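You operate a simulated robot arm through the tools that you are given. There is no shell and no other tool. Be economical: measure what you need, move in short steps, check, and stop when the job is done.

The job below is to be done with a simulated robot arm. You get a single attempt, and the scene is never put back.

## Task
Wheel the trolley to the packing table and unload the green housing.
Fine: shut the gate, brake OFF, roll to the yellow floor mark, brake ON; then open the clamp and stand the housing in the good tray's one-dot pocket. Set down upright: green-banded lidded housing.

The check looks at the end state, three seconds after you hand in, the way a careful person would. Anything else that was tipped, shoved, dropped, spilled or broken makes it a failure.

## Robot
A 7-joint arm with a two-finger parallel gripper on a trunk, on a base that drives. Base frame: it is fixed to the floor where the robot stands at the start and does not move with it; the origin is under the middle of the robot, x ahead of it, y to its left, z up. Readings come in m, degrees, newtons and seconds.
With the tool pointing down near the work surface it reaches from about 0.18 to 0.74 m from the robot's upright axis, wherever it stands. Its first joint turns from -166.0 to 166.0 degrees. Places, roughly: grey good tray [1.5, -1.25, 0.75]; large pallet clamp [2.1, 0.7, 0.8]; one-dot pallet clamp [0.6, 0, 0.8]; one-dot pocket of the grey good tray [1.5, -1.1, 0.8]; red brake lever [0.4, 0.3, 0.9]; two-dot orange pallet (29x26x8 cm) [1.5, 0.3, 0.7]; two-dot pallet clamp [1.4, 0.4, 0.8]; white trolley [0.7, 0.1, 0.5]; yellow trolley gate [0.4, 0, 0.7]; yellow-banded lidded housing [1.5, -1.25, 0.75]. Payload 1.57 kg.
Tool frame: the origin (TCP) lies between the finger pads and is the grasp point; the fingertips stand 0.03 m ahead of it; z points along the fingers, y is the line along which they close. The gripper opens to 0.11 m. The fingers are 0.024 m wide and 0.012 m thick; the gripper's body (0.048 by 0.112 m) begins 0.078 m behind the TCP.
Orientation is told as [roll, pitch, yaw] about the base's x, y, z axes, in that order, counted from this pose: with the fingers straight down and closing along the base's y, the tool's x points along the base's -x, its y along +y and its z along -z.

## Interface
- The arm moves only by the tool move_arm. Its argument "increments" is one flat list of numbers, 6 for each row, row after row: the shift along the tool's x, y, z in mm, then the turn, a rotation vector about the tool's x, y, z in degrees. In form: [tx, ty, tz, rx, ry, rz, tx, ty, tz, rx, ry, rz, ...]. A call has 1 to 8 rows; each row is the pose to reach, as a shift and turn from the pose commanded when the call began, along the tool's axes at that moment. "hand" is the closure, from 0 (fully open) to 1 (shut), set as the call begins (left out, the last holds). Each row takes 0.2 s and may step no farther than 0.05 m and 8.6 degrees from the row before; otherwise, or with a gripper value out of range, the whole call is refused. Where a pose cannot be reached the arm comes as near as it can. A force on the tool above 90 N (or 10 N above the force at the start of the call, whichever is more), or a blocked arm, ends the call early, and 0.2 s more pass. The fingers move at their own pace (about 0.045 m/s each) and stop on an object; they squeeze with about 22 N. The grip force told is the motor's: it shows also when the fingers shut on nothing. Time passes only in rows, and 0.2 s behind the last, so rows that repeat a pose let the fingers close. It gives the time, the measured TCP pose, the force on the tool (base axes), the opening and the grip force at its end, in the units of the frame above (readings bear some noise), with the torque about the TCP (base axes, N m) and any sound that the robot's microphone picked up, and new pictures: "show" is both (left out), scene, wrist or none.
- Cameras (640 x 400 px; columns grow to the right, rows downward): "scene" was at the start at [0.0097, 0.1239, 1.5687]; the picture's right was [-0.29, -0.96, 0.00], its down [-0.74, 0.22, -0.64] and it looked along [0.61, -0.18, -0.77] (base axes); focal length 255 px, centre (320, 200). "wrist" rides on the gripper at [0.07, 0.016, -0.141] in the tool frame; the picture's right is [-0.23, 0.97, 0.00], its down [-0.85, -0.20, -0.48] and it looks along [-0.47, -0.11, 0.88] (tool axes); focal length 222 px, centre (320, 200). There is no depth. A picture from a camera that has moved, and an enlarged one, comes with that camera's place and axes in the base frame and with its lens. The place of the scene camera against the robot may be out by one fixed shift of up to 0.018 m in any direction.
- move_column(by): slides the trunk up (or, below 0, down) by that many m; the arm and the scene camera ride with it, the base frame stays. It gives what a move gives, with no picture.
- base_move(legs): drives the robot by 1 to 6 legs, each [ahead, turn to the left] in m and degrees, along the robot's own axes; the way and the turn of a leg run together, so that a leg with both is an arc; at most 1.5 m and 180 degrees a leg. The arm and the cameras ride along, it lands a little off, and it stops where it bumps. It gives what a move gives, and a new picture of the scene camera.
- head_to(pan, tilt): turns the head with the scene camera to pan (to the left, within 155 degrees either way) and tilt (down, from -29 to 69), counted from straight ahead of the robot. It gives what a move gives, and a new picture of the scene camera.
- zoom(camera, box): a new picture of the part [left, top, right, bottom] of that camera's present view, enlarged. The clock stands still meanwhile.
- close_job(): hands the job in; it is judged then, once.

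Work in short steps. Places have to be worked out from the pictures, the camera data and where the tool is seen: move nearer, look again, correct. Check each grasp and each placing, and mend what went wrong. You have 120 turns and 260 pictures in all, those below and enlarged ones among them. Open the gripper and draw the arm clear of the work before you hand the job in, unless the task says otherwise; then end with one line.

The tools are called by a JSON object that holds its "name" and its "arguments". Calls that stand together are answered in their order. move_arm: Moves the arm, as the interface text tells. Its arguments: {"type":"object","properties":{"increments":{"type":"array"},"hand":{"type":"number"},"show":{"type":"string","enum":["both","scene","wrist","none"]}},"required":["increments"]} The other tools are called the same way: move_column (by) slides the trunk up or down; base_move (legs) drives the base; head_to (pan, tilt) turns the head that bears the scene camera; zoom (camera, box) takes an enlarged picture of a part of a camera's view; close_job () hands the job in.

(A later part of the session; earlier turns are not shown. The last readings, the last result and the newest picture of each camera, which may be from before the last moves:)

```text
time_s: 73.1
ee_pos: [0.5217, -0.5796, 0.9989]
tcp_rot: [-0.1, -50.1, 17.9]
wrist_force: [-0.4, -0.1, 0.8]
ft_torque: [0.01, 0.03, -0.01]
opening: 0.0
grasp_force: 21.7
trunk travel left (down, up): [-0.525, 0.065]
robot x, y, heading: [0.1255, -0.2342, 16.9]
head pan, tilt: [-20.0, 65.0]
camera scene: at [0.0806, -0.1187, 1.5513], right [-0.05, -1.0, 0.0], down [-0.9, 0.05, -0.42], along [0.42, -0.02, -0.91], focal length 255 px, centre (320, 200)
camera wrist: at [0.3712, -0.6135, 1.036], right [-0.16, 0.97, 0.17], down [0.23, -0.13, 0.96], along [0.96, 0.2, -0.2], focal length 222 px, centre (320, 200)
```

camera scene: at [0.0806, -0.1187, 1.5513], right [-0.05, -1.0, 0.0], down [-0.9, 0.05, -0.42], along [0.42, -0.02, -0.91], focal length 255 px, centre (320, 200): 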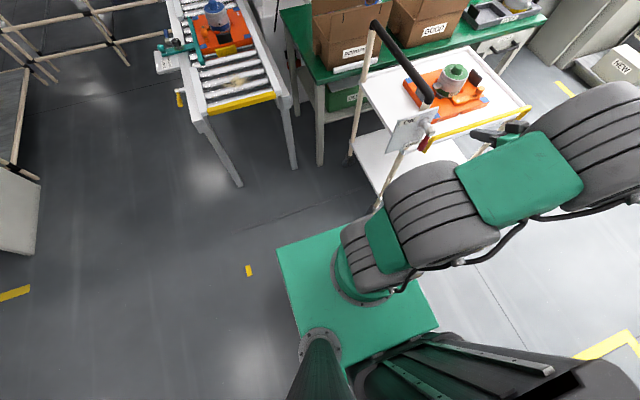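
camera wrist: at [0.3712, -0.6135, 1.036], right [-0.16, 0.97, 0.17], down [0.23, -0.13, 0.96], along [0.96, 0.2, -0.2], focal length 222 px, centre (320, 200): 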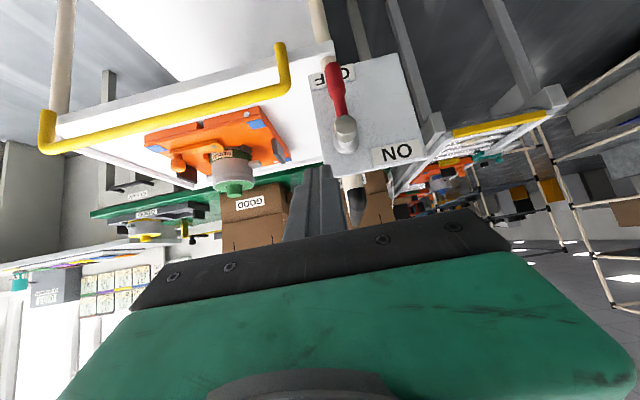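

A clear front view: lever hangs straight down from pivot ≈(0.62, -0.51, 0.895), tip at z≈0.80. I lower the fingertips to the right of the lever, still in front of its plane.

{"name": "move_arm", "arguments": {"increments": [25, -2, 30, 0, 0, 0, 50, -4, 60, 0, 0, 0, 75, -6, 90, 0, 0, 0, 98, -7, 119, 0, 0, 0], "show": "wrist"}}

```text
time_s: 74.1
ee_pos: [0.5511, -0.5784, 0.8477]
tcp_rot: [-0.1, -50.1, 17.9]
wrist_force: [0.1, -0.7, 0.0]
ft_torque: [0.0, 0.0, -0.02]
opening: 0.0002
grasp_force: 21.8
trunk travel left (down, up): [-0.525, 0.065]
robot x, y, heading: [0.126, -0.2334, 16.9]
head pan, tilt: [-20.0, 65.0]
camera wrist: at [0.401, -0.6114, 0.8852], right [-0.16, 0.97, 0.17], down [0.23, -0.13, 0.96], along [0.96, 0.19, -0.21], focal length 222 px, centre (320, 200)
```

wrist: 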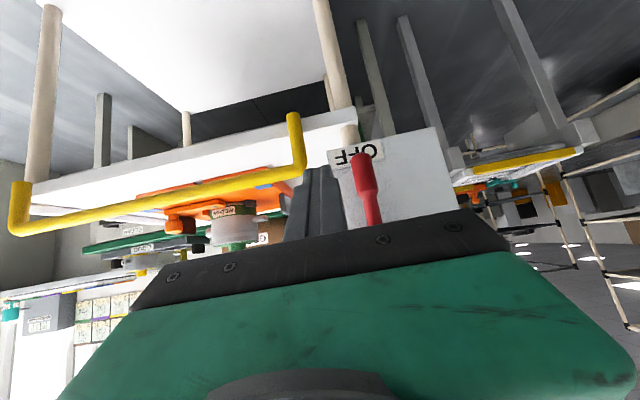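

The fingertips are right of the lever with clearance. I advance 85 mm so they cross the lever's plane.

{"name": "move_arm", "arguments": {"increments": [-19, 0, 22, 0, 0, 0, -38, 0, 44, 0, 0, 0, -55, 0, 65, 0, 0, 0], "show": "wrist"}}

```text
time_s: 74.9
ee_pos: [0.6324, -0.551, 0.8489]
tcp_rot: [-0.1, -50.1, 17.9]
wrist_force: [0.5, 0.5, 0.0]
ft_torque: [0.03, -0.01, 0.01]
opening: 0.0002
grasp_force: 20.8
trunk travel left (down, up): [-0.525, 0.065]
robot x, y, heading: [0.1282, -0.2359, 16.9]
head pan, tilt: [-20.0, 65.0]
camera wrist: at [0.4817, -0.5846, 0.8857], right [-0.16, 0.97, 0.17], down [0.24, -0.13, 0.96], along [0.96, 0.19, -0.21], focal length 222 px, centre (320, 200)
```

wrist: 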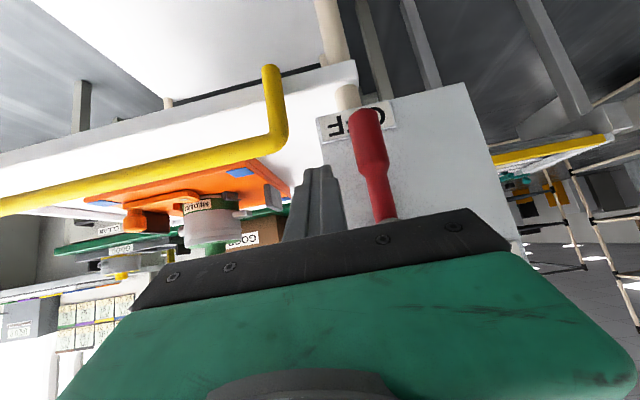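

Fingertips are in the lever's plane beside it. I sweep left along the arc under the lever to ~55°.

{"name": "move_arm", "arguments": {"increments": [1.5, 20, 1.3, 0, 0, 0, 3, 32, 2.6, 0, 0, 0, 4.3, 43.5, 3.6, 0, 0, 0, 3, 56, 2.6, 0, 0, 0, 0.8, 67, 0.6, 0, 0, 0, -2.7, 75, -2.3, 0, 0, 0, -5.9, 82.6, -5, 0, 0, 0], "show": "wrist"}}

```text
time_s: 76.5
ee_pos: [0.6051, -0.4775, 0.8529]
tcp_rot: [0.1, -49.7, 17.4]
wrist_force: [-8.4, -25.1, -23.6]
ft_torque: [-0.03, -0.15, 0.16]
opening: 0.0
grasp_force: 21.4
trunk travel left (down, up): [-0.525, 0.065]
robot x, y, heading: [0.1258, -0.2323, 16.4]
head pan, tilt: [-20.0, 65.0]
camera wrist: at [0.455, -0.51, 0.8908], right [-0.15, 0.97, 0.17], down [0.24, -0.13, 0.96], along [0.96, 0.19, -0.21], focal length 222 px, centre (320, 200)
```

wrist: 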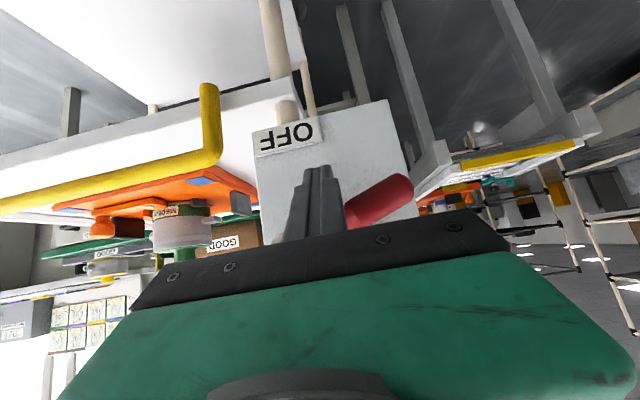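

The lever is about 30° below level, with ~30 N resistance. I push it slightly further, mostly upward, to reach its end.

{"name": "move_arm", "arguments": {"increments": [-4, 3, -3.2, 0, 0, 0, -8, 6, -6.4, 0, 0, 0, -11, 7, -9, 0, 0, 0], "show": "wrist"}}

```text
time_s: 77.3
ee_pos: [0.5991, -0.4729, 0.859]
tcp_rot: [0.7, -48.5, 16.5]
wrist_force: [-48.1, -42.1, -56.6]
ft_torque: [-0.03, 0.08, 0.78]
opening: 0.0003
grasp_force: 21.1
trunk travel left (down, up): [-0.525, 0.065]
robot x, y, heading: [0.1289, -0.2349, 16.3]
head pan, tilt: [-20.0, 65.0]
camera wrist: at [0.4493, -0.5055, 0.9007], right [-0.14, 0.97, 0.18], down [0.26, -0.14, 0.96], along [0.95, 0.18, -0.24], focal length 222 px, centre (320, 200)
```

wrist: 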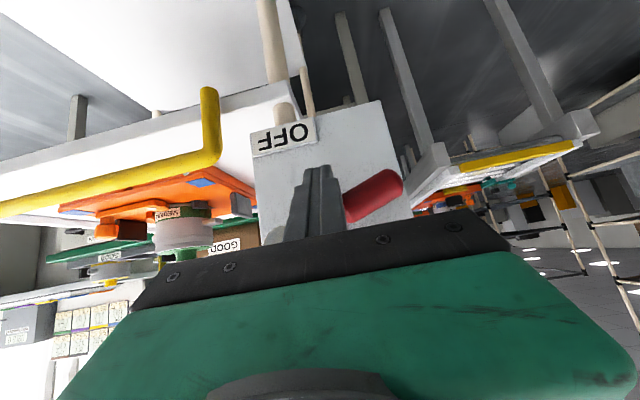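

Strong resistance: it is at its end. I back off down and out, then look at the lever.

{"name": "move_arm", "arguments": {"increments": [9, -6, 8, 0, 0, 0, 35, -6, -23, 0, 0, 0, 60, -6, -53, 0, 0, 0, 70, -6, -80, 0, 0, 0], "show": "wrist"}}

{"name": "zoom", "arguments": {"camera": "wrist", "box": [220, 80, 460, 230]}}

{"name": "zoom", "arguments": {"camera": "scene", "box": [340, 10, 500, 170]}}

```text
time_s: 78.3
ee_pos: [0.5059, -0.5053, 0.8691]
tcp_rot: [-0.2, -50.1, 18.0]
wrist_force: [-0.4, -0.3, -0.8]
ft_torque: [0.0, -0.03, -0.01]
opening: 0.0
grasp_force: 22.0
trunk travel left (down, up): [-0.525, 0.065]
robot x, y, heading: [0.1275, -0.2381, 16.9]
head pan, tilt: [-20.0, 65.0]
camera wrist: at [0.3553, -0.5382, 0.9058], right [-0.16, 0.97, 0.17], down [0.23, -0.13, 0.96], along [0.96, 0.19, -0.21], focal length 222 px, centre (320, 200)
```

wrist: 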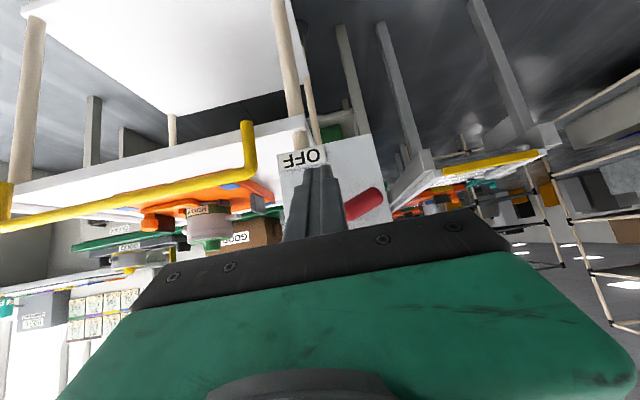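

```text
2.67 times, centred on (340, 155) of wrist
camera zoom: at [0.3553, -0.5382, 0.9058], right [-0.16, 0.97, 0.17], down [0.23, -0.13, 0.96], along [0.96, 0.19, -0.21], focal length 592 px, centre (267, 320)
```

zoom: 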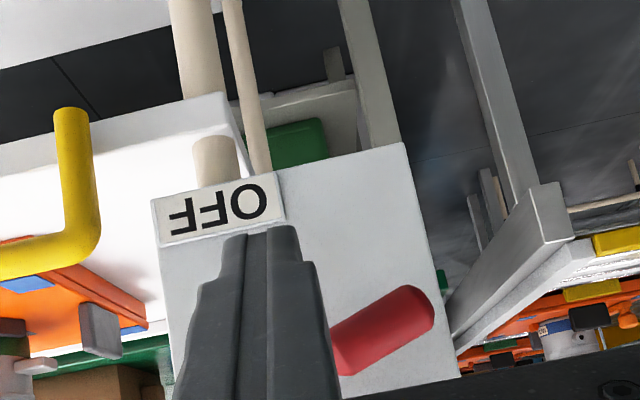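

```text
2.50 times, centred on (420, 90) of scene
camera zoom: at [0.0809, -0.1188, 1.5513], right [-0.05, -1.0, 0.0], down [-0.91, 0.05, -0.42], along [0.42, -0.02, -0.91], focal length 638 px, centre (70, 475)
```

zoom: 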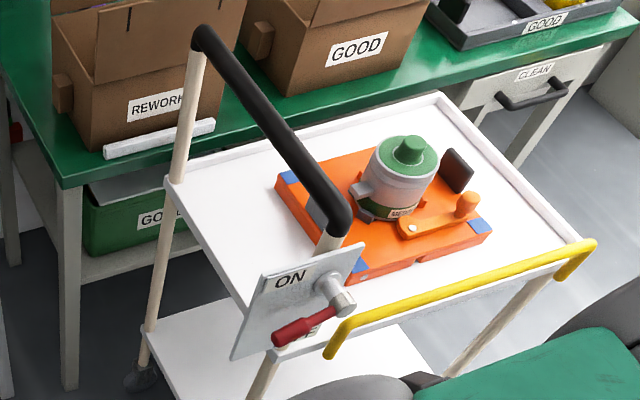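

The lever is back at the same angle as it was at the start (ON). I raise the arm to the earlier viewing pose to check the trolley did not shift off the mark.

{"name": "move_arm", "arguments": {"increments": [-33, 3, -20, 0, 6.25, 0, -67, 6, -37, 0, 12.5, 0, -101, 10, -52, 0, 18.75, 0, -135, 13, -65, 0, 25, 0, -169, 17, -78, 0, 31.25, 0, -203, 20, -90, 0, 37.5, 0, -237, 24, -102, 0, 43.75, 0, -271, 27, -114, 0, 50, 0], "show": "wrist"}}

{"name": "zoom", "arguments": {"camera": "wrist", "box": [260, 80, 356, 140]}}

```text
time_s: 80.1
ee_pos: [0.5791, -0.4515, 1.1508]
tcp_rot: [0.0, 0.1, 18.0]
wrist_force: [0.0, -0.4, -0.1]
ft_torque: [0.01, -0.01, 0.01]
opening: 0.0002
grasp_force: 21.3
trunk travel left (down, up): [-0.525, 0.065]
robot x, y, heading: [0.1278, -0.2363, 16.7]
head pan, tilt: [-20.0, 65.0]
camera wrist: at [0.5086, -0.4593, 1.2916], right [-0.08, 1.0, 0.0], down [0.88, 0.07, 0.48], along [0.48, 0.04, -0.88], focal length 222 px, centre (320, 200)
```

wrist: 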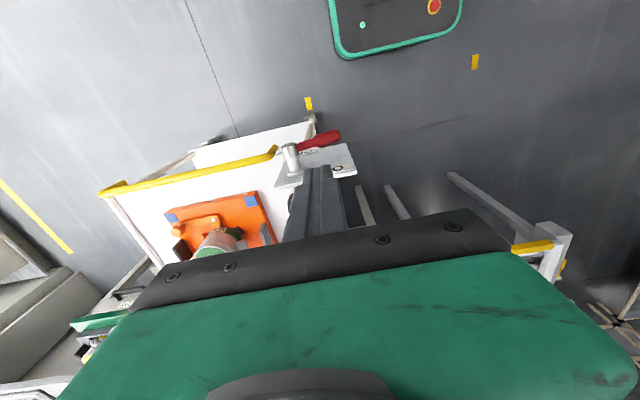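

```text
6.67 times, centred on (308, 110) of wrist
camera zoom: at [0.5086, -0.4593, 1.2916], right [-0.08, 1.0, 0.0], down [0.88, 0.07, 0.48], along [0.48, 0.04, -0.88], focal length 1481 px, centre (400, 800)
```

zoom: 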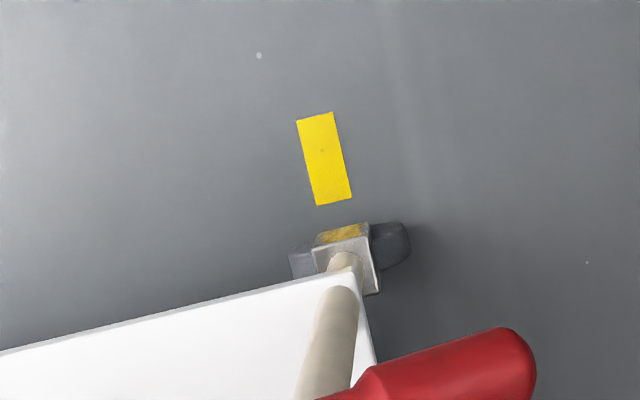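

Caster and mark still line up, brake ON, gate shut. I retract the arm, then drive around to a place at the trolley's right end from which both the housing and the tray can be reached.

{"name": "move_arm", "arguments": {"increments": [15, 31, 0, 0, 0, 0, 30, 62, 0, 0, 0, 0, 45, 93, 0, 0, 0, 0, 60, 125, 0, 0, 0, 0, 75, 156, 0, 0, 0, 0, 90, 187, 0, 0, 0, 0, 105, 218, 0, 0, 0, 0, 118, 250, 0, 0, 0, 0], "show": "none"}}

{"name": "base_move", "arguments": {"legs": [[-0.09, 0], [0, -90]]}}

{"name": "head_to", "arguments": {"pan": 0, "tilt": 40}}

```text
time_s: 81.9
ee_pos: [0.3909, -0.2501, 1.1498]
tcp_rot: [-0.1, -0.2, 17.8]
wrist_force: [0.0, 0.0, 0.0]
ft_torque: [0.02, 0.03, 0.0]
opening: 0.0002
grasp_force: 21.1
trunk travel left (down, up): [-0.525, 0.065]
robot x, y, heading: [0.1254, -0.2364, 16.9]
head pan, tilt: [-20.0, 65.0]
```

```text
time_s: 86.8
ee_pos: [0.0288, -0.5277, 1.1499]
tcp_rot: [0.1, 0.0, -71.7]
wrist_force: [0.1, 0.3, 0.2]
ft_torque: [0.0, -0.02, -0.01]
opening: 0.0001
grasp_force: 21.9
trunk travel left (down, up): [-0.525, 0.065]
robot x, y, heading: [0.0369, -0.262, -72.8]
head pan, tilt: [-20.0, 65.0]
camera scene: at [0.1635, -0.2289, 1.5511], right [-1.0, 0.05, 0.0], down [0.04, 0.91, -0.42], along [-0.02, -0.42, -0.91], focal length 255 px, centre (320, 200)
```

scene: 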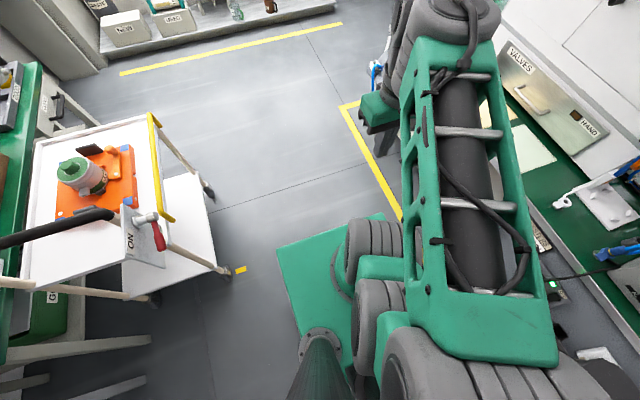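

```text
time_s: 87.7
ee_pos: [0.0283, -0.527, 1.1488]
tcp_rot: [-0.1, -0.1, -71.7]
wrist_force: [-0.4, 0.4, 0.0]
ft_torque: [-0.04, 0.0, -0.01]
opening: 0.0001
grasp_force: 20.9
trunk travel left (down, up): [-0.525, 0.065]
robot x, y, heading: [0.0403, -0.2622, -72.9]
head pan, tilt: [0.0, 40.0]
camera scene: at [0.1916, -0.2494, 1.5834], right [-0.95, -0.3, 0.0], down [-0.19, 0.61, -0.77], along [0.23, -0.73, -0.64], focal length 255 px, centre (320, 200)
```

scene: 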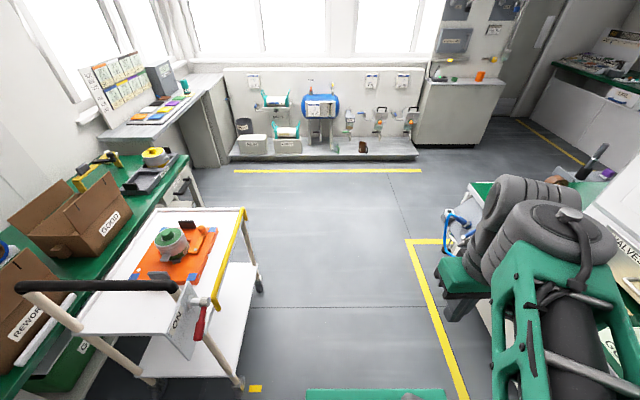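

The way ahead is clear. I drive along the trolley, turn left, and advance toward the table end.

{"name": "base_move", "arguments": {"legs": [[1.356, 0], [0, 90], [0.4, 0]]}}

{"name": "head_to", "arguments": {"pan": 20, "tilt": 50}}

```text
time_s: 100.4
ee_pos: [1.082, -1.438, 1.1491]
tcp_rot: [-0.1, 0.0, 18.6]
wrist_force: [0.8, -0.3, -0.8]
ft_torque: [-0.01, -0.04, -0.03]
opening: 0.0
grasp_force: 21.4
trunk travel left (down, up): [-0.525, 0.065]
robot x, y, heading: [0.8167, -1.4296, 17.5]
head pan, tilt: [0.0, 40.0]
camera scene: at [0.7901, -1.2824, 1.5834], right [0.3, -0.95, 0.0], down [-0.61, -0.2, -0.77], along [0.73, 0.23, -0.64], focal length 255 px, centre (320, 200)
```

scene: 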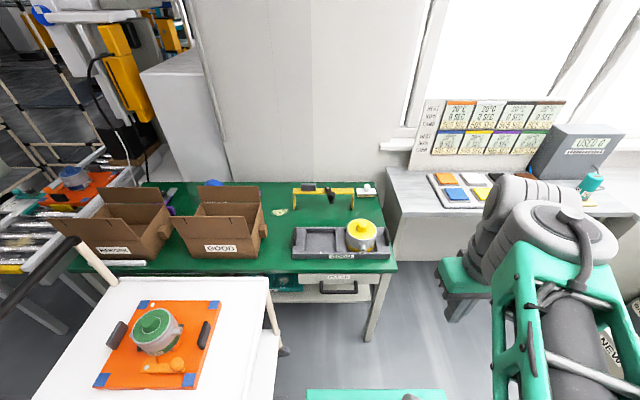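

```text
time_s: 101.2
ee_pos: [1.0819, -1.437, 1.1498]
tcp_rot: [0.0, 0.0, 18.7]
wrist_force: [0.2, 0.2, -0.9]
ft_torque: [-0.02, 0.02, 0.03]
opening: 0.0
grasp_force: 21.0
trunk travel left (down, up): [-0.525, 0.065]
robot x, y, heading: [0.8184, -1.4332, 17.8]
head pan, tilt: [20.0, 50.0]
camera scene: at [0.7698, -1.2613, 1.5693], right [0.61, -0.79, 0.0], down [-0.61, -0.47, -0.64], along [0.51, 0.39, -0.77], focal length 255 px, centre (320, 200)
```

scene: 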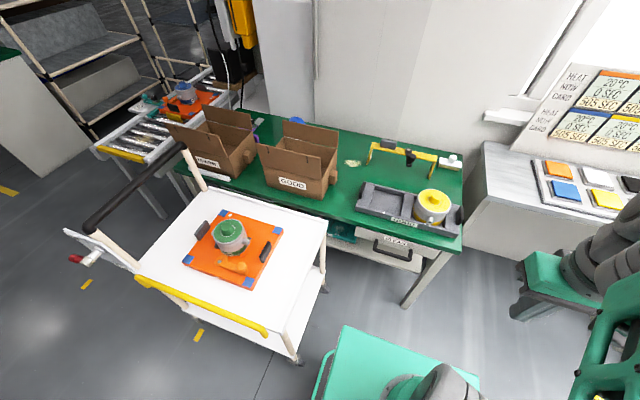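

The tray with an empty pocket left of the yellow housing is visible, and the housing sits near (0.93, -0.79). I advance 0.13 m so both are within ~0.62 m.

{"name": "base_move", "arguments": {"legs": [[0.13, 0]]}}

{"name": "zoom", "arguments": {"camera": "scene", "box": [80, 180, 320, 330]}}

{"name": "zoom", "arguments": {"camera": "scene", "box": [300, 120, 492, 240]}}

```text
time_s: 102.5
ee_pos: [1.2073, -1.3988, 1.1489]
tcp_rot: [0.0, 0.0, 18.6]
wrist_force: [-0.3, 0.4, -0.5]
ft_torque: [0.02, -0.02, -0.01]
opening: 0.0
grasp_force: 21.3
trunk travel left (down, up): [-0.525, 0.065]
robot x, y, heading: [0.9385, -1.3905, 17.5]
head pan, tilt: [20.0, 50.0]
camera scene: at [0.8949, -1.2213, 1.5693], right [0.61, -0.79, 0.0], down [-0.61, -0.47, -0.64], along [0.51, 0.39, -0.77], focal length 255 px, centre (320, 200)
```

scene: 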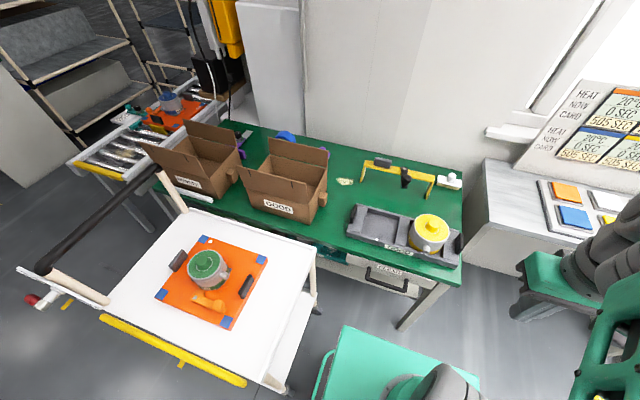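

```text
2.67 times, centred on (200, 255) of scene
camera zoom: at [0.8949, -1.2213, 1.5693], right [0.61, -0.79, 0.0], down [-0.61, -0.47, -0.64], along [0.51, 0.39, -0.77], focal length 681 px, centre (640, 53)
```

zoom: 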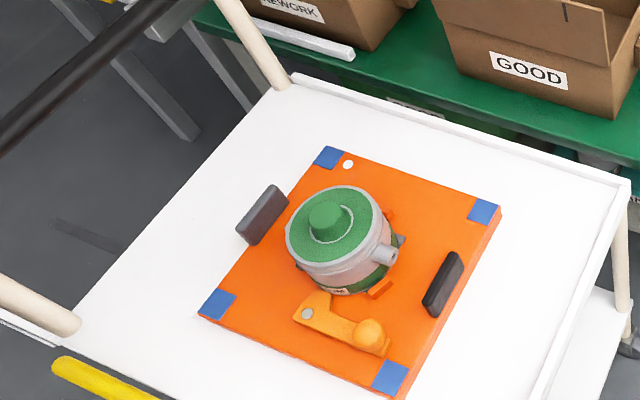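

```text
3.33 times, centred on (396, 180) of scene
camera zoom: at [0.8949, -1.2213, 1.5693], right [0.61, -0.79, 0.0], down [-0.61, -0.47, -0.64], along [0.51, 0.39, -0.77], focal length 851 px, centre (67, 267)
```

zoom: 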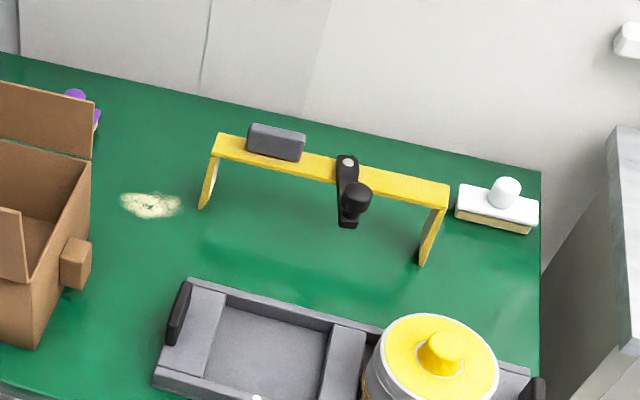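

I bring the arm over to view the housing and clamp closely from the robot's side.

{"name": "move_arm", "arguments": {"increments": [9.5, 44.5, 0, 0, 0, -6, 19, 89, 0, 0, 0, -12, 28.5, 133, 0, 0, 0, -18, 38, 177, 0, 0, 0, -24, 47.5, 222, 0, 0, 0, -30, 57, 266, 0, 0, 0, -36], "hand": 0, "show": "none"}}

{"name": "move_arm", "arguments": {"increments": [-18.5, 41.5, 3, 0, 0, -6, -37, 83, 6, 0, 0, -12, -55.5, 124.4, 9, 0, 0, -18, -74, 166, 12, 0, 0, -24, -92.5, 207, 16, 0, 0, -30, -111, 248.7, 20, 0, 0, -35.4], "show": "both"}}

{"name": "zoom", "arguments": {"camera": "wrist", "box": [180, 40, 460, 240]}}

```text
time_s: 103.1
ee_pos: [1.1718, -1.3889, 1.1239]
tcp_rot: [2.1, 7.1, 11.0]
wrist_force: [0.5, 0.9, 0.5]
ft_torque: [0.01, 0.02, 0.02]
opening: 0.0464
grasp_force: 0.0
trunk travel left (down, up): [-0.525, 0.065]
robot x, y, heading: [0.9384, -1.389, 17.6]
head pan, tilt: [20.0, 50.0]
stopped in row 2: the arm was blocked; the commanded pose is now the measured one
```

```text
time_s: 104.5
ee_pos: [1.2306, -1.124, 1.1014]
tcp_rot: [5.2, 4.3, 46.8]
wrist_force: [0.4, -0.1, 0.4]
ft_torque: [0.01, 0.0, 0.0]
opening: 0.11
grasp_force: 0.1
trunk travel left (down, up): [-0.525, 0.065]
robot x, y, heading: [0.9423, -1.3852, 17.6]
head pan, tilt: [20.0, 50.0]
camera scene: at [0.8945, -1.2209, 1.5692], right [0.61, -0.79, 0.0], down [-0.61, -0.47, -0.64], along [0.51, 0.39, -0.77], focal length 255 px, centre (320, 200)
camera wrist: at [1.1871, -1.1664, 1.2473], right [-0.55, 0.83, 0.07], down [0.78, 0.48, 0.4], along [0.3, 0.27, -0.92], focal length 222 px, centre (320, 200)
```

scene: 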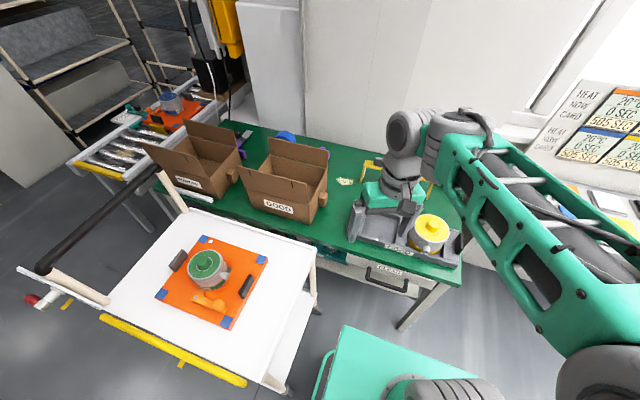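
wrist: 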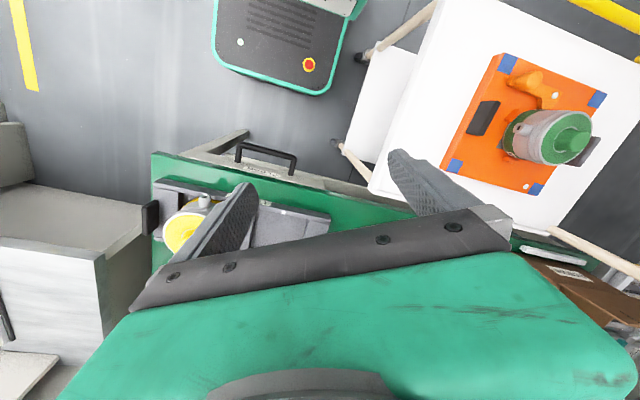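

```text
2.00 times, centred on (320, 140) of wrist
camera zoom: at [1.1871, -1.1664, 1.2473], right [-0.55, 0.83, 0.07], down [0.78, 0.48, 0.4], along [0.3, 0.27, -0.92], focal length 444 px, centre (320, 320)
```

zoom: 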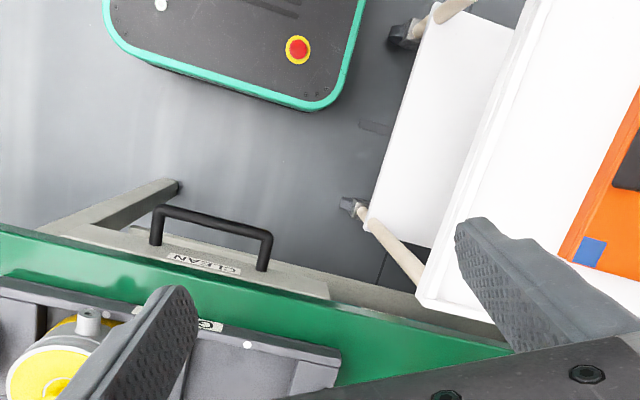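

The first call was blocked by the folded arm (no contact force), so the tool ended over the tray area, slightly tilted. I level the tool first.

{"name": "move_arm", "arguments": {"increments": [0, 0, -10, 2.6, -2.15, 0, 0, 0, -20, 5.2, -4.3, 0, 0, 0, -20, 5.2, -4.3, 0], "show": "none"}}

```text
time_s: 105.3
ee_pos: [1.2322, -1.1247, 1.1227]
tcp_rot: [-0.1, 0.0, 46.7]
wrist_force: [-0.8, -0.3, -0.1]
ft_torque: [0.0, -0.05, 0.0]
opening: 0.1102
grasp_force: 0.0
trunk travel left (down, up): [-0.525, 0.065]
robot x, y, heading: [0.9382, -1.3884, 17.6]
head pan, tilt: [20.0, 50.0]
```

Level now. I swing over to the viewing pose in front of the housing.

{"name": "move_arm", "arguments": {"increments": [8, 44, 0, 0, 0, -5.4, 16, 88, 0, 0, 0, -10.8, 24, 132, 0, 0, 0, -16.2, 32, 176, 0, 0, 0, -21.6, 40, 220, 0, 0, 0, -27, 48, 264, 0, 0, 0, -32.4, 56, 308, 0, 0, 0, -37.8, 64, 352, 0, 0, 0, -43.3], "show": "wrist"}}

{"name": "zoom", "arguments": {"camera": "wrist", "box": [180, 40, 460, 240]}}

```text
time_s: 107.1
ee_pos: [0.9297, -0.9274, 1.1224]
tcp_rot: [-0.2, 0.1, 89.9]
wrist_force: [0.4, -0.8, -0.3]
ft_torque: [0.03, -0.02, 0.04]
opening: 0.1101
grasp_force: 0.1
trunk travel left (down, up): [-0.525, 0.065]
robot x, y, heading: [0.9406, -1.3885, 17.8]
head pan, tilt: [20.0, 50.0]
camera wrist: at [0.9154, -0.9987, 1.2624], right [-0.97, 0.23, 0.0], down [0.2, 0.85, 0.48], along [0.11, 0.47, -0.88], focal length 222 px, centre (320, 200)
```

wrist: 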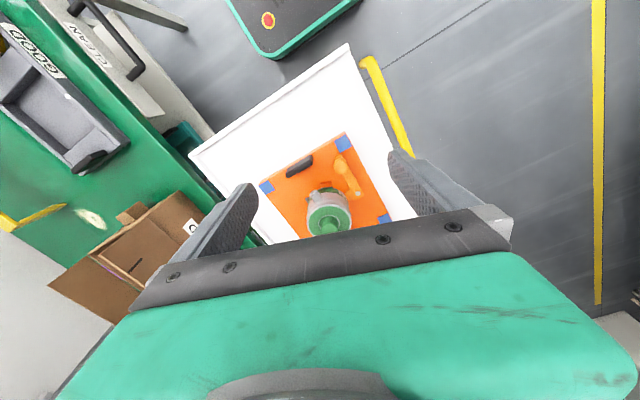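

```text
2.00 times, centred on (320, 140) of wrist
camera zoom: at [0.9154, -0.9987, 1.2624], right [-0.97, 0.23, 0.0], down [0.2, 0.85, 0.48], along [0.11, 0.47, -0.88], focal length 444 px, centre (320, 320)
```

zoom: 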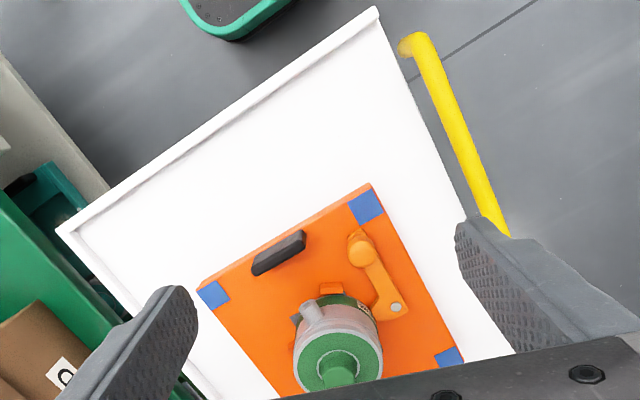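

The clamp lever pivots near the housing with a knob at its free end. I go 100 mm lower for a closer look and triangulation.

{"name": "move_arm", "arguments": {"increments": [0, 0, 40, 0, 0, 0, 0, 0, 80, 0, 0, 0, 0, 0, 110, 0, 0, 0], "show": "wrist"}}

{"name": "zoom", "arguments": {"camera": "wrist", "box": [240, 100, 440, 240]}}

```text
time_s: 107.9
ee_pos: [0.9326, -0.927, 1.0125]
tcp_rot: [-0.1, -0.1, 89.9]
wrist_force: [-0.3, 0.5, 0.1]
ft_torque: [0.0, -0.03, -0.01]
opening: 0.11
grasp_force: 0.0
trunk travel left (down, up): [-0.525, 0.065]
robot x, y, heading: [0.9429, -1.3883, 17.7]
head pan, tilt: [20.0, 50.0]
camera wrist: at [0.9163, -0.9995, 1.1527], right [-0.97, 0.23, 0.0], down [0.2, 0.85, 0.48], along [0.11, 0.47, -0.88], focal length 222 px, centre (320, 200)
```

wrist: 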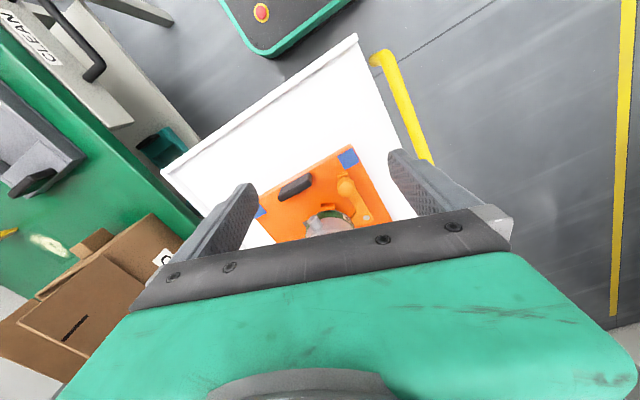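

```text
2.86 times, centred on (340, 170) of wrist
camera zoom: at [0.9163, -0.9995, 1.1527], right [-0.97, 0.23, 0.0], down [0.2, 0.85, 0.48], along [0.11, 0.47, -0.88], focal length 635 px, centre (263, 286)
```

zoom: 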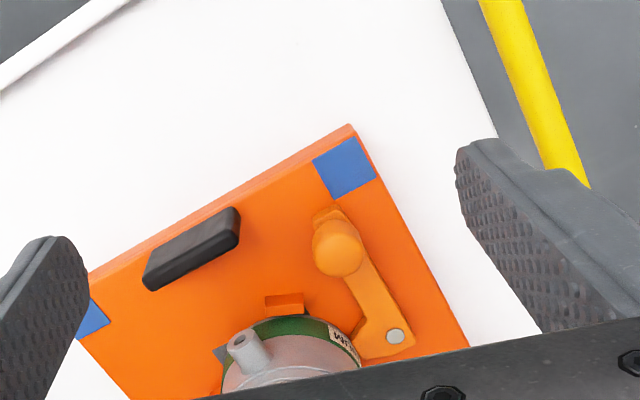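

Knob ≈(0.911, -0.848, 0.845), pivot ≈(0.883, -0.753, 0.80). I need the housing's centre and height better, so I back off 80 mm and look twice at different heights.

{"name": "move_arm", "arguments": {"increments": [25, 0, -35, 0, 0, 0, 55, 0, -70, 0, 0, 0, 90, 0, -100, 0, 0, 0], "show": "none"}}

{"name": "zoom", "arguments": {"camera": "wrist", "box": [220, 80, 460, 230]}}

{"name": "move_arm", "arguments": {"increments": [0, 0, 40, 0, 0, 0, 0, 0, 80, 0, 0, 0, 0, 0, 120, 0, 0, 0], "show": "none"}}

{"name": "zoom", "arguments": {"camera": "wrist", "box": [220, 80, 460, 230]}}

```text
time_s: 108.7
ee_pos: [0.9334, -1.0198, 1.1141]
tcp_rot: [-0.2, 0.0, 89.9]
wrist_force: [0.4, -0.4, -0.5]
ft_torque: [0.0, -0.03, 0.02]
opening: 0.1099
grasp_force: 0.0
trunk travel left (down, up): [-0.525, 0.065]
robot x, y, heading: [0.9402, -1.3893, 17.7]
head pan, tilt: [20.0, 50.0]
```

```text
2.67 times, centred on (340, 155) of wrist
camera zoom: at [0.9168, -1.0907, 1.253], right [-0.97, 0.23, 0.0], down [0.2, 0.85, 0.48], along [0.11, 0.47, -0.88], focal length 592 px, centre (267, 320)
```

zoom: 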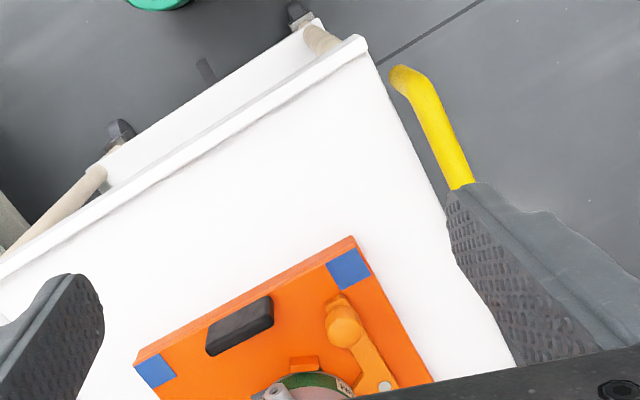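

```text
time_s: 109.5
ee_pos: [0.9334, -1.0177, 0.9937]
tcp_rot: [-0.2, -0.1, 89.8]
wrist_force: [0.3, 0.0, 0.3]
ft_torque: [0.0, 0.03, 0.04]
opening: 0.1097
grasp_force: 0.0
trunk travel left (down, up): [-0.525, 0.065]
robot x, y, heading: [0.9435, -1.3899, 17.7]
head pan, tilt: [20.0, 50.0]
```

```text
2.67 times, centred on (340, 155) of wrist
camera zoom: at [0.9169, -1.0895, 1.1328], right [-0.97, 0.23, 0.0], down [0.2, 0.85, 0.48], along [0.11, 0.47, -0.88], focal length 592 px, centre (267, 320)
```

zoom: 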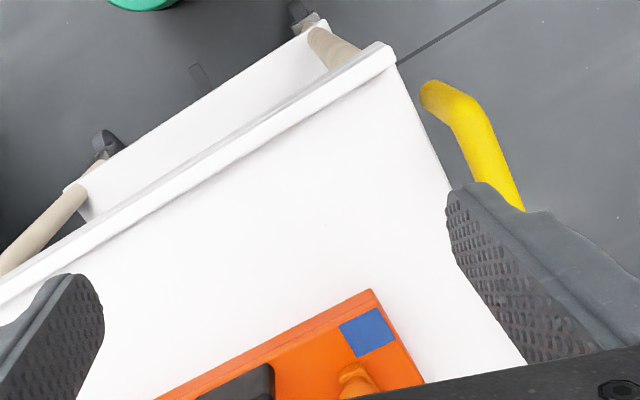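

The picture's down is +y, so I should move forward instead. I raise and go forward above the housing.

{"name": "move_arm", "arguments": {"increments": [0, 0, -48, 0, 0, 0, -10, 0, -96, 0, 0, 0, -50, 0, -120, 0, 0, 0, -95, 0, -120, 0, 0, 0, -140, 0, -120, 0, 0, 0, -180, 0, -120, 0, 0, 0], "show": "none"}}

{"name": "zoom", "arguments": {"camera": "wrist", "box": [220, 50, 460, 210]}}

{"name": "move_arm", "arguments": {"increments": [0, 0, 30, 0, 0, 0, 0, 0, 60, 0, 0, 0, 0, 0, 90, 0, 0, 0], "show": "none"}}

{"name": "zoom", "arguments": {"camera": "wrist", "box": [220, 50, 460, 210]}}

```text
time_s: 110.9
ee_pos: [0.9334, -0.8372, 1.1129]
tcp_rot: [-0.1, 0.0, 89.8]
wrist_force: [0.4, -0.1, 0.1]
ft_torque: [-0.01, -0.02, -0.03]
opening: 0.1101
grasp_force: 0.0
trunk travel left (down, up): [-0.525, 0.065]
robot x, y, heading: [0.9391, -1.391, 17.7]
head pan, tilt: [20.0, 50.0]
```

```text
2.50 times, centred on (340, 130) of wrist
camera zoom: at [0.9167, -0.9086, 1.2527], right [-0.97, 0.23, 0.0], down [0.2, 0.85, 0.48], along [0.11, 0.47, -0.88], focal length 555 px, centre (270, 375)
```

zoom: 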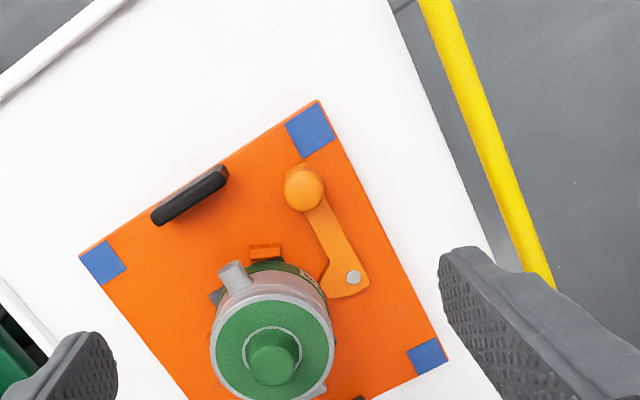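

```text
time_s: 111.7
ee_pos: [0.9326, -0.8367, 1.0214]
tcp_rot: [-0.2, 0.0, 90.0]
wrist_force: [0.3, -0.2, 0.5]
ft_torque: [-0.02, 0.01, 0.0]
opening: 0.11
grasp_force: 0.1
trunk travel left (down, up): [-0.525, 0.065]
robot x, y, heading: [0.9414, -1.3886, 17.5]
head pan, tilt: [20.0, 50.0]
```

```text
2.50 times, centred on (340, 130) of wrist
camera zoom: at [0.9165, -0.9097, 1.1622], right [-0.97, 0.23, 0.0], down [0.2, 0.85, 0.48], along [0.11, 0.47, -0.88], focal length 555 px, centre (270, 375)
```

zoom: 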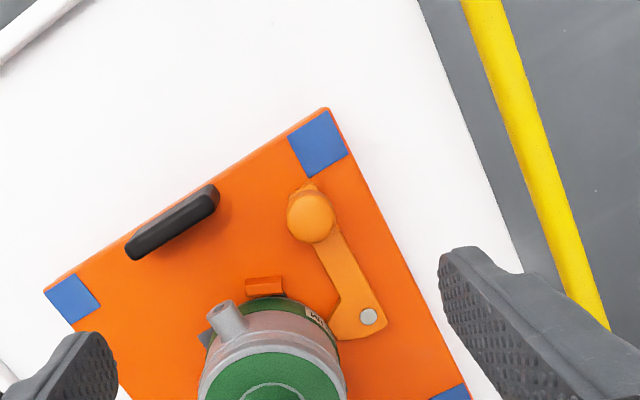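

Now well measured: housing centre ≈(0.959, -0.724), lid top z≈0.865, diameter ≈97 mm; knob ≈(0.910, -0.826, 0.80), pivot ≈(0.882, -0.735). The lever should open by swinging its knob away from the housing. I move above the knob with fingers closing across it.

{"name": "move_arm", "arguments": {"increments": [-4, 8, 33, 0, 0, -6, -8, 16, 66, 0, 0, -12, -12, 23, 100, 0, 0, -18, -12, 23, 115, 0, 0, -18], "hand": 0.45, "show": "wrist"}}

{"name": "zoom", "arguments": {"camera": "wrist", "box": [220, 90, 460, 240]}}

```text
time_s: 112.7
ee_pos: [0.9095, -0.8251, 0.9057]
tcp_rot: [0.0, 0.0, 107.9]
wrist_force: [-0.2, -1.0, -0.5]
ft_torque: [0.0, 0.02, -0.01]
opening: 0.0605
grasp_force: 0.0
trunk travel left (down, up): [-0.525, 0.065]
robot x, y, heading: [0.9395, -1.3893, 17.6]
head pan, tilt: [20.0, 50.0]
camera wrist: at [0.9157, -0.8996, 1.0466], right [-1.0, -0.08, 0.0], down [-0.07, 0.87, 0.48], along [-0.04, 0.48, -0.88], focal length 222 px, centre (320, 200)
```

wrist: 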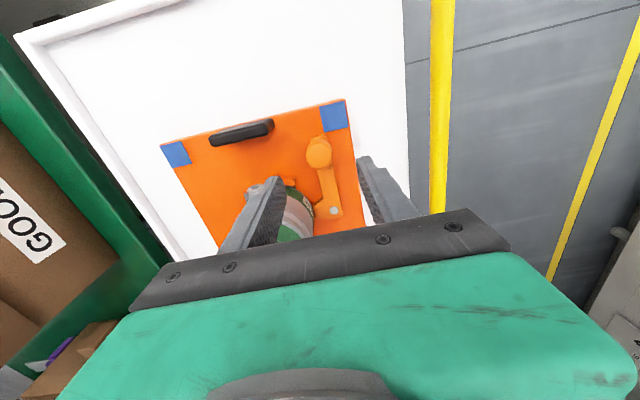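

```text
2.67 times, centred on (340, 165) of wrist
camera zoom: at [0.9157, -0.8996, 1.0466], right [-1.0, -0.08, 0.0], down [-0.07, 0.87, 0.48], along [-0.04, 0.48, -0.88], focal length 592 px, centre (267, 293)
```

zoom: 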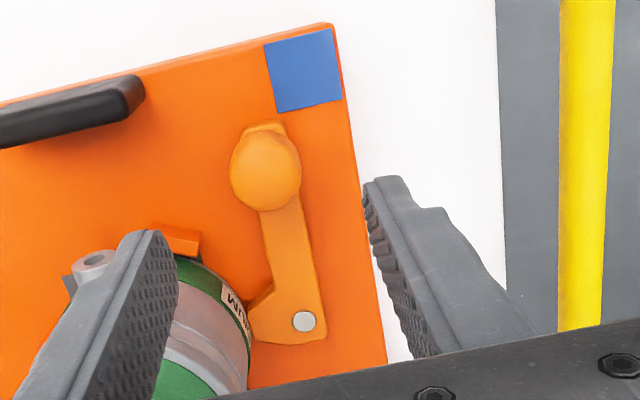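

The knob is right under the TCP. I descend and close on it.

{"name": "move_arm", "arguments": {"increments": [1, 0, 30, 0, 0, 0, 1, 0, 60, 0, 0, 0, 1, 0, 84, 0, 0, 0], "show": "wrist"}}

{"name": "move_arm", "arguments": {"increments": [0, 0, 0, 0, 0, 0, 0, 0, 0, 0, 0, 0, 0, 0, 0, 0, 0, 0], "hand": 1, "show": "wrist"}}

```text
time_s: 113.5
ee_pos: [0.9097, -0.8256, 0.8219]
tcp_rot: [-0.1, 0.1, 107.9]
wrist_force: [0.7, -0.2, 0.0]
ft_torque: [0.02, -0.02, 0.02]
opening: 0.0604
grasp_force: 0.1
trunk travel left (down, up): [-0.525, 0.065]
robot x, y, heading: [0.9388, -1.3907, 17.6]
head pan, tilt: [20.0, 50.0]
camera wrist: at [0.9168, -0.8998, 0.9628], right [-1.0, -0.08, 0.0], down [-0.07, 0.87, 0.48], along [-0.04, 0.48, -0.88], focal length 222 px, centre (320, 200)
```

wrist: 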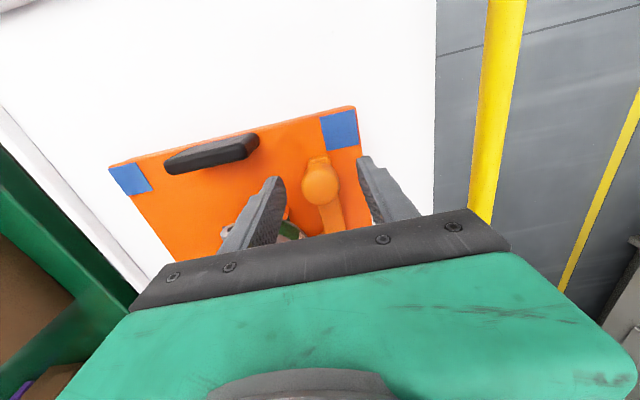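

```text
time_s: 114.3
ee_pos: [0.9105, -0.8272, 0.8229]
tcp_rot: [-0.1, 0.0, 107.8]
wrist_force: [1.8, 1.0, -0.6]
ft_torque: [0.15, -0.03, -0.05]
opening: 0.0304
grasp_force: 21.9
trunk travel left (down, up): [-0.525, 0.065]
robot x, y, heading: [0.9389, -1.3861, 17.7]
head pan, tilt: [20.0, 50.0]
camera wrist: at [0.9171, -0.9, 0.9629], right [-1.0, -0.08, 0.0], down [-0.07, 0.87, 0.48], along [-0.04, 0.48, -0.88], focal length 222 px, centre (320, 200)
```

wrist: 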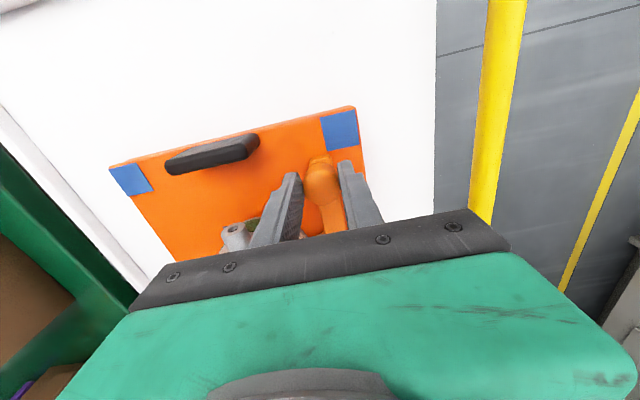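

Knob gripped. I test-swing it 15° away from the housing along its arc.

{"name": "move_arm", "arguments": {"increments": [-0.4, 8.2, 0, 0, 0, 0, -1.4, 16.3, 0, 0, 0, 0, -3.2, 24.3, 0, 0, 0, 0, -3.2, 24.3, 0, 0, 0, 0], "show": "wrist"}}

```text
time_s: 115.3
ee_pos: [0.8869, -0.8305, 0.822]
tcp_rot: [-0.1, 0.0, 107.9]
wrist_force: [1.6, 0.1, -0.2]
ft_torque: [-0.07, -0.02, -0.17]
opening: 0.0302
grasp_force: 21.9
trunk travel left (down, up): [-0.525, 0.065]
robot x, y, heading: [0.9391, -1.3903, 17.9]
head pan, tilt: [20.0, 50.0]
camera wrist: at [0.893, -0.9046, 0.963], right [-1.0, -0.08, 0.0], down [-0.07, 0.88, 0.48], along [-0.04, 0.48, -0.88], focal length 222 px, centre (320, 200)
```

wrist: 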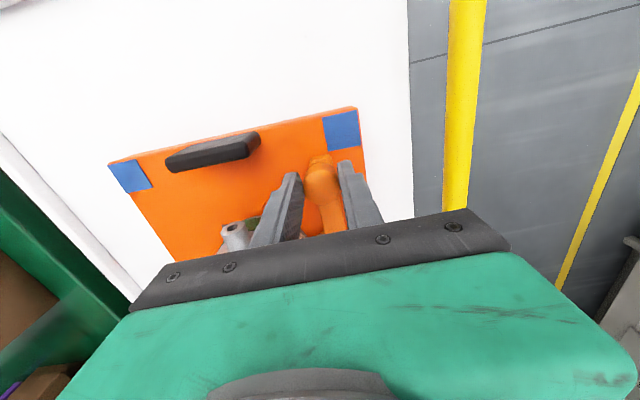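

The whole pallet slid with the knob instead of the lever turning. I bring it straight back to where it was.

{"name": "move_arm", "arguments": {"increments": [1.8, -8, 0, 0, 0, 0, 2.8, -16.1, 0, 0, 0, 0, 3.2, -24.3, 0, 0, 0, 0, 3.2, -24.3, 0, 0, 0, 0], "show": "wrist"}}

{"name": "zoom", "arguments": {"camera": "wrist", "box": [220, 100, 400, 240]}}

{"name": "zoom", "arguments": {"camera": "scene", "box": [60, 180, 340, 380]}}

```text
time_s: 116.3
ee_pos: [0.9102, -0.8265, 0.8223]
tcp_rot: [-0.1, -0.1, 107.8]
wrist_force: [-2.5, -0.5, 0.2]
ft_torque: [0.07, 0.07, 0.19]
opening: 0.0298
grasp_force: 22.3
trunk travel left (down, up): [-0.525, 0.065]
robot x, y, heading: [0.9399, -1.3888, 17.7]
head pan, tilt: [20.0, 50.0]
camera wrist: at [0.9165, -0.9002, 0.963], right [-1.0, -0.08, 0.0], down [-0.07, 0.88, 0.48], along [-0.04, 0.48, -0.88], focal length 222 px, centre (320, 200)
```

wrist: 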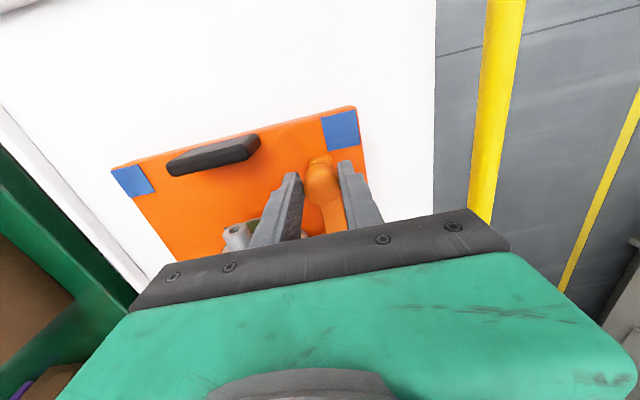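

```text
2.86 times, centred on (310, 170) of wrist
camera zoom: at [0.9165, -0.9002, 0.963], right [-1.0, -0.08, 0.0], down [-0.07, 0.88, 0.48], along [-0.04, 0.48, -0.88], focal length 635 px, centre (349, 286)
```

zoom: 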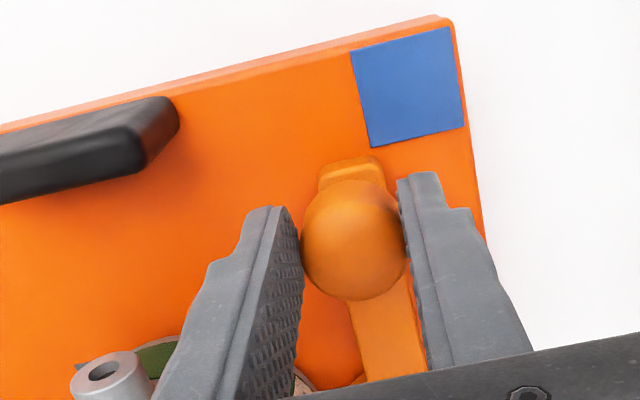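

```text
2.00 times, centred on (200, 280) of scene
camera zoom: at [0.8939, -1.2211, 1.5692], right [0.61, -0.79, 0.0], down [-0.61, -0.47, -0.64], along [0.51, 0.39, -0.77], focal length 511 px, centre (560, 40)
```

zoom: 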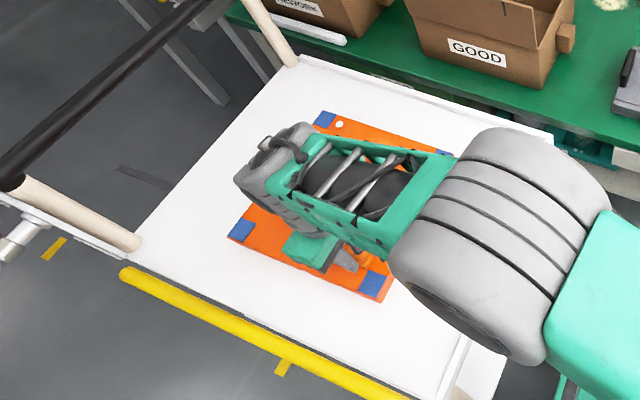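

The pallet is back in place. The lever is stiffer than the pallet's grip on the deck, so I press the knob down to load the pallet before swinging.

{"name": "move_arm", "arguments": {"increments": [0, 0, 3, 0, 0, 0, 0, 0, 6, 0, 0, 0, 0, 0, 6, 0, 0, 0], "show": "none"}}

```text
time_s: 117.1
ee_pos: [0.9104, -0.8258, 0.8185]
tcp_rot: [-0.3, -0.2, 108.0]
wrist_force: [-3.6, 0.9, 15.4]
ft_torque: [0.14, 0.22, 0.08]
opening: 0.0305
grasp_force: 21.5
trunk travel left (down, up): [-0.525, 0.065]
robot x, y, heading: [0.9381, -1.3909, 18.0]
head pan, tilt: [20.0, 50.0]
```

15 N of down-force so far; I press a little more.

{"name": "move_arm", "arguments": {"increments": [0, 0, 5, 0, 0, 0, 0, 0, 10, 0, 0, 0, 0, 0, 10, 0, 0, 0], "show": "none"}}

```text
time_s: 117.9
ee_pos: [0.9107, -0.8263, 0.806]
tcp_rot: [-0.1, 0.0, 107.8]
wrist_force: [0.5, 1.5, 13.5]
ft_torque: [0.02, 0.02, 0.0]
opening: 0.0301
grasp_force: 22.0
trunk travel left (down, up): [-0.525, 0.065]
robot x, y, heading: [0.939, -1.3858, 17.6]
head pan, tilt: [20.0, 50.0]
```

Likely cause: the squeezed pads kept the knob from turning, so the pallet slid instead. I now swing along the arc while turning the gripper with the lever.

{"name": "move_arm", "arguments": {"increments": [0, 0, -4, 0, 0, 0, -0.4, 8.2, -4, 0, 0, 5, -1.4, 16.3, -4, 0, 0, 10, -3.2, 24.3, -4, 0, 0, 15, -5.7, 32.1, -4, 0, 0, 20], "show": "wrist"}}

{"name": "zoom", "arguments": {"camera": "wrist", "box": [140, 90, 400, 240]}}

```text
time_s: 119.1
ee_pos: [0.8774, -0.83, 0.8101]
tcp_rot: [-0.1, 0.1, 87.8]
wrist_force: [-1.1, -0.5, -0.7]
ft_torque: [-0.54, 0.28, 0.17]
opening: 0.0302
grasp_force: 21.3
trunk travel left (down, up): [-0.525, 0.065]
robot x, y, heading: [0.9378, -1.3892, 17.7]
head pan, tilt: [20.0, 50.0]
camera wrist: at [0.8593, -0.9021, 0.9503], right [-0.96, 0.26, 0.0], down [0.23, 0.85, 0.48], along [0.13, 0.46, -0.88], focal length 222 px, centre (320, 200)
```

wrist: 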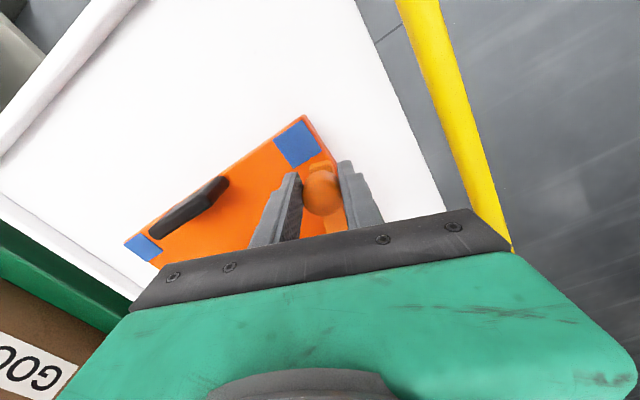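

```text
2.46 times, centred on (270, 165) of wrist
camera zoom: at [0.8593, -0.9021, 0.9503], right [-0.96, 0.26, 0.0], down [0.23, 0.85, 0.48], along [0.13, 0.46, -0.88], focal length 547 px, centre (443, 286)
```

zoom: 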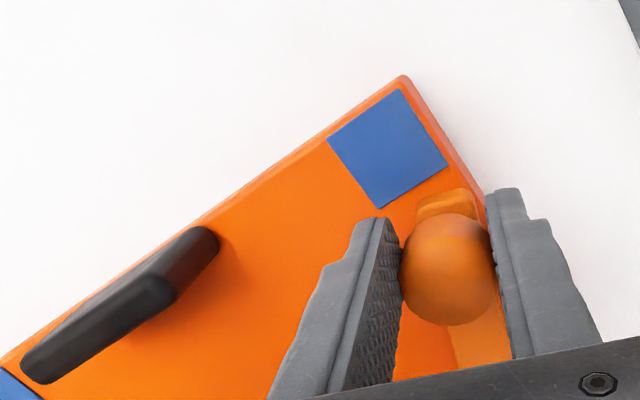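

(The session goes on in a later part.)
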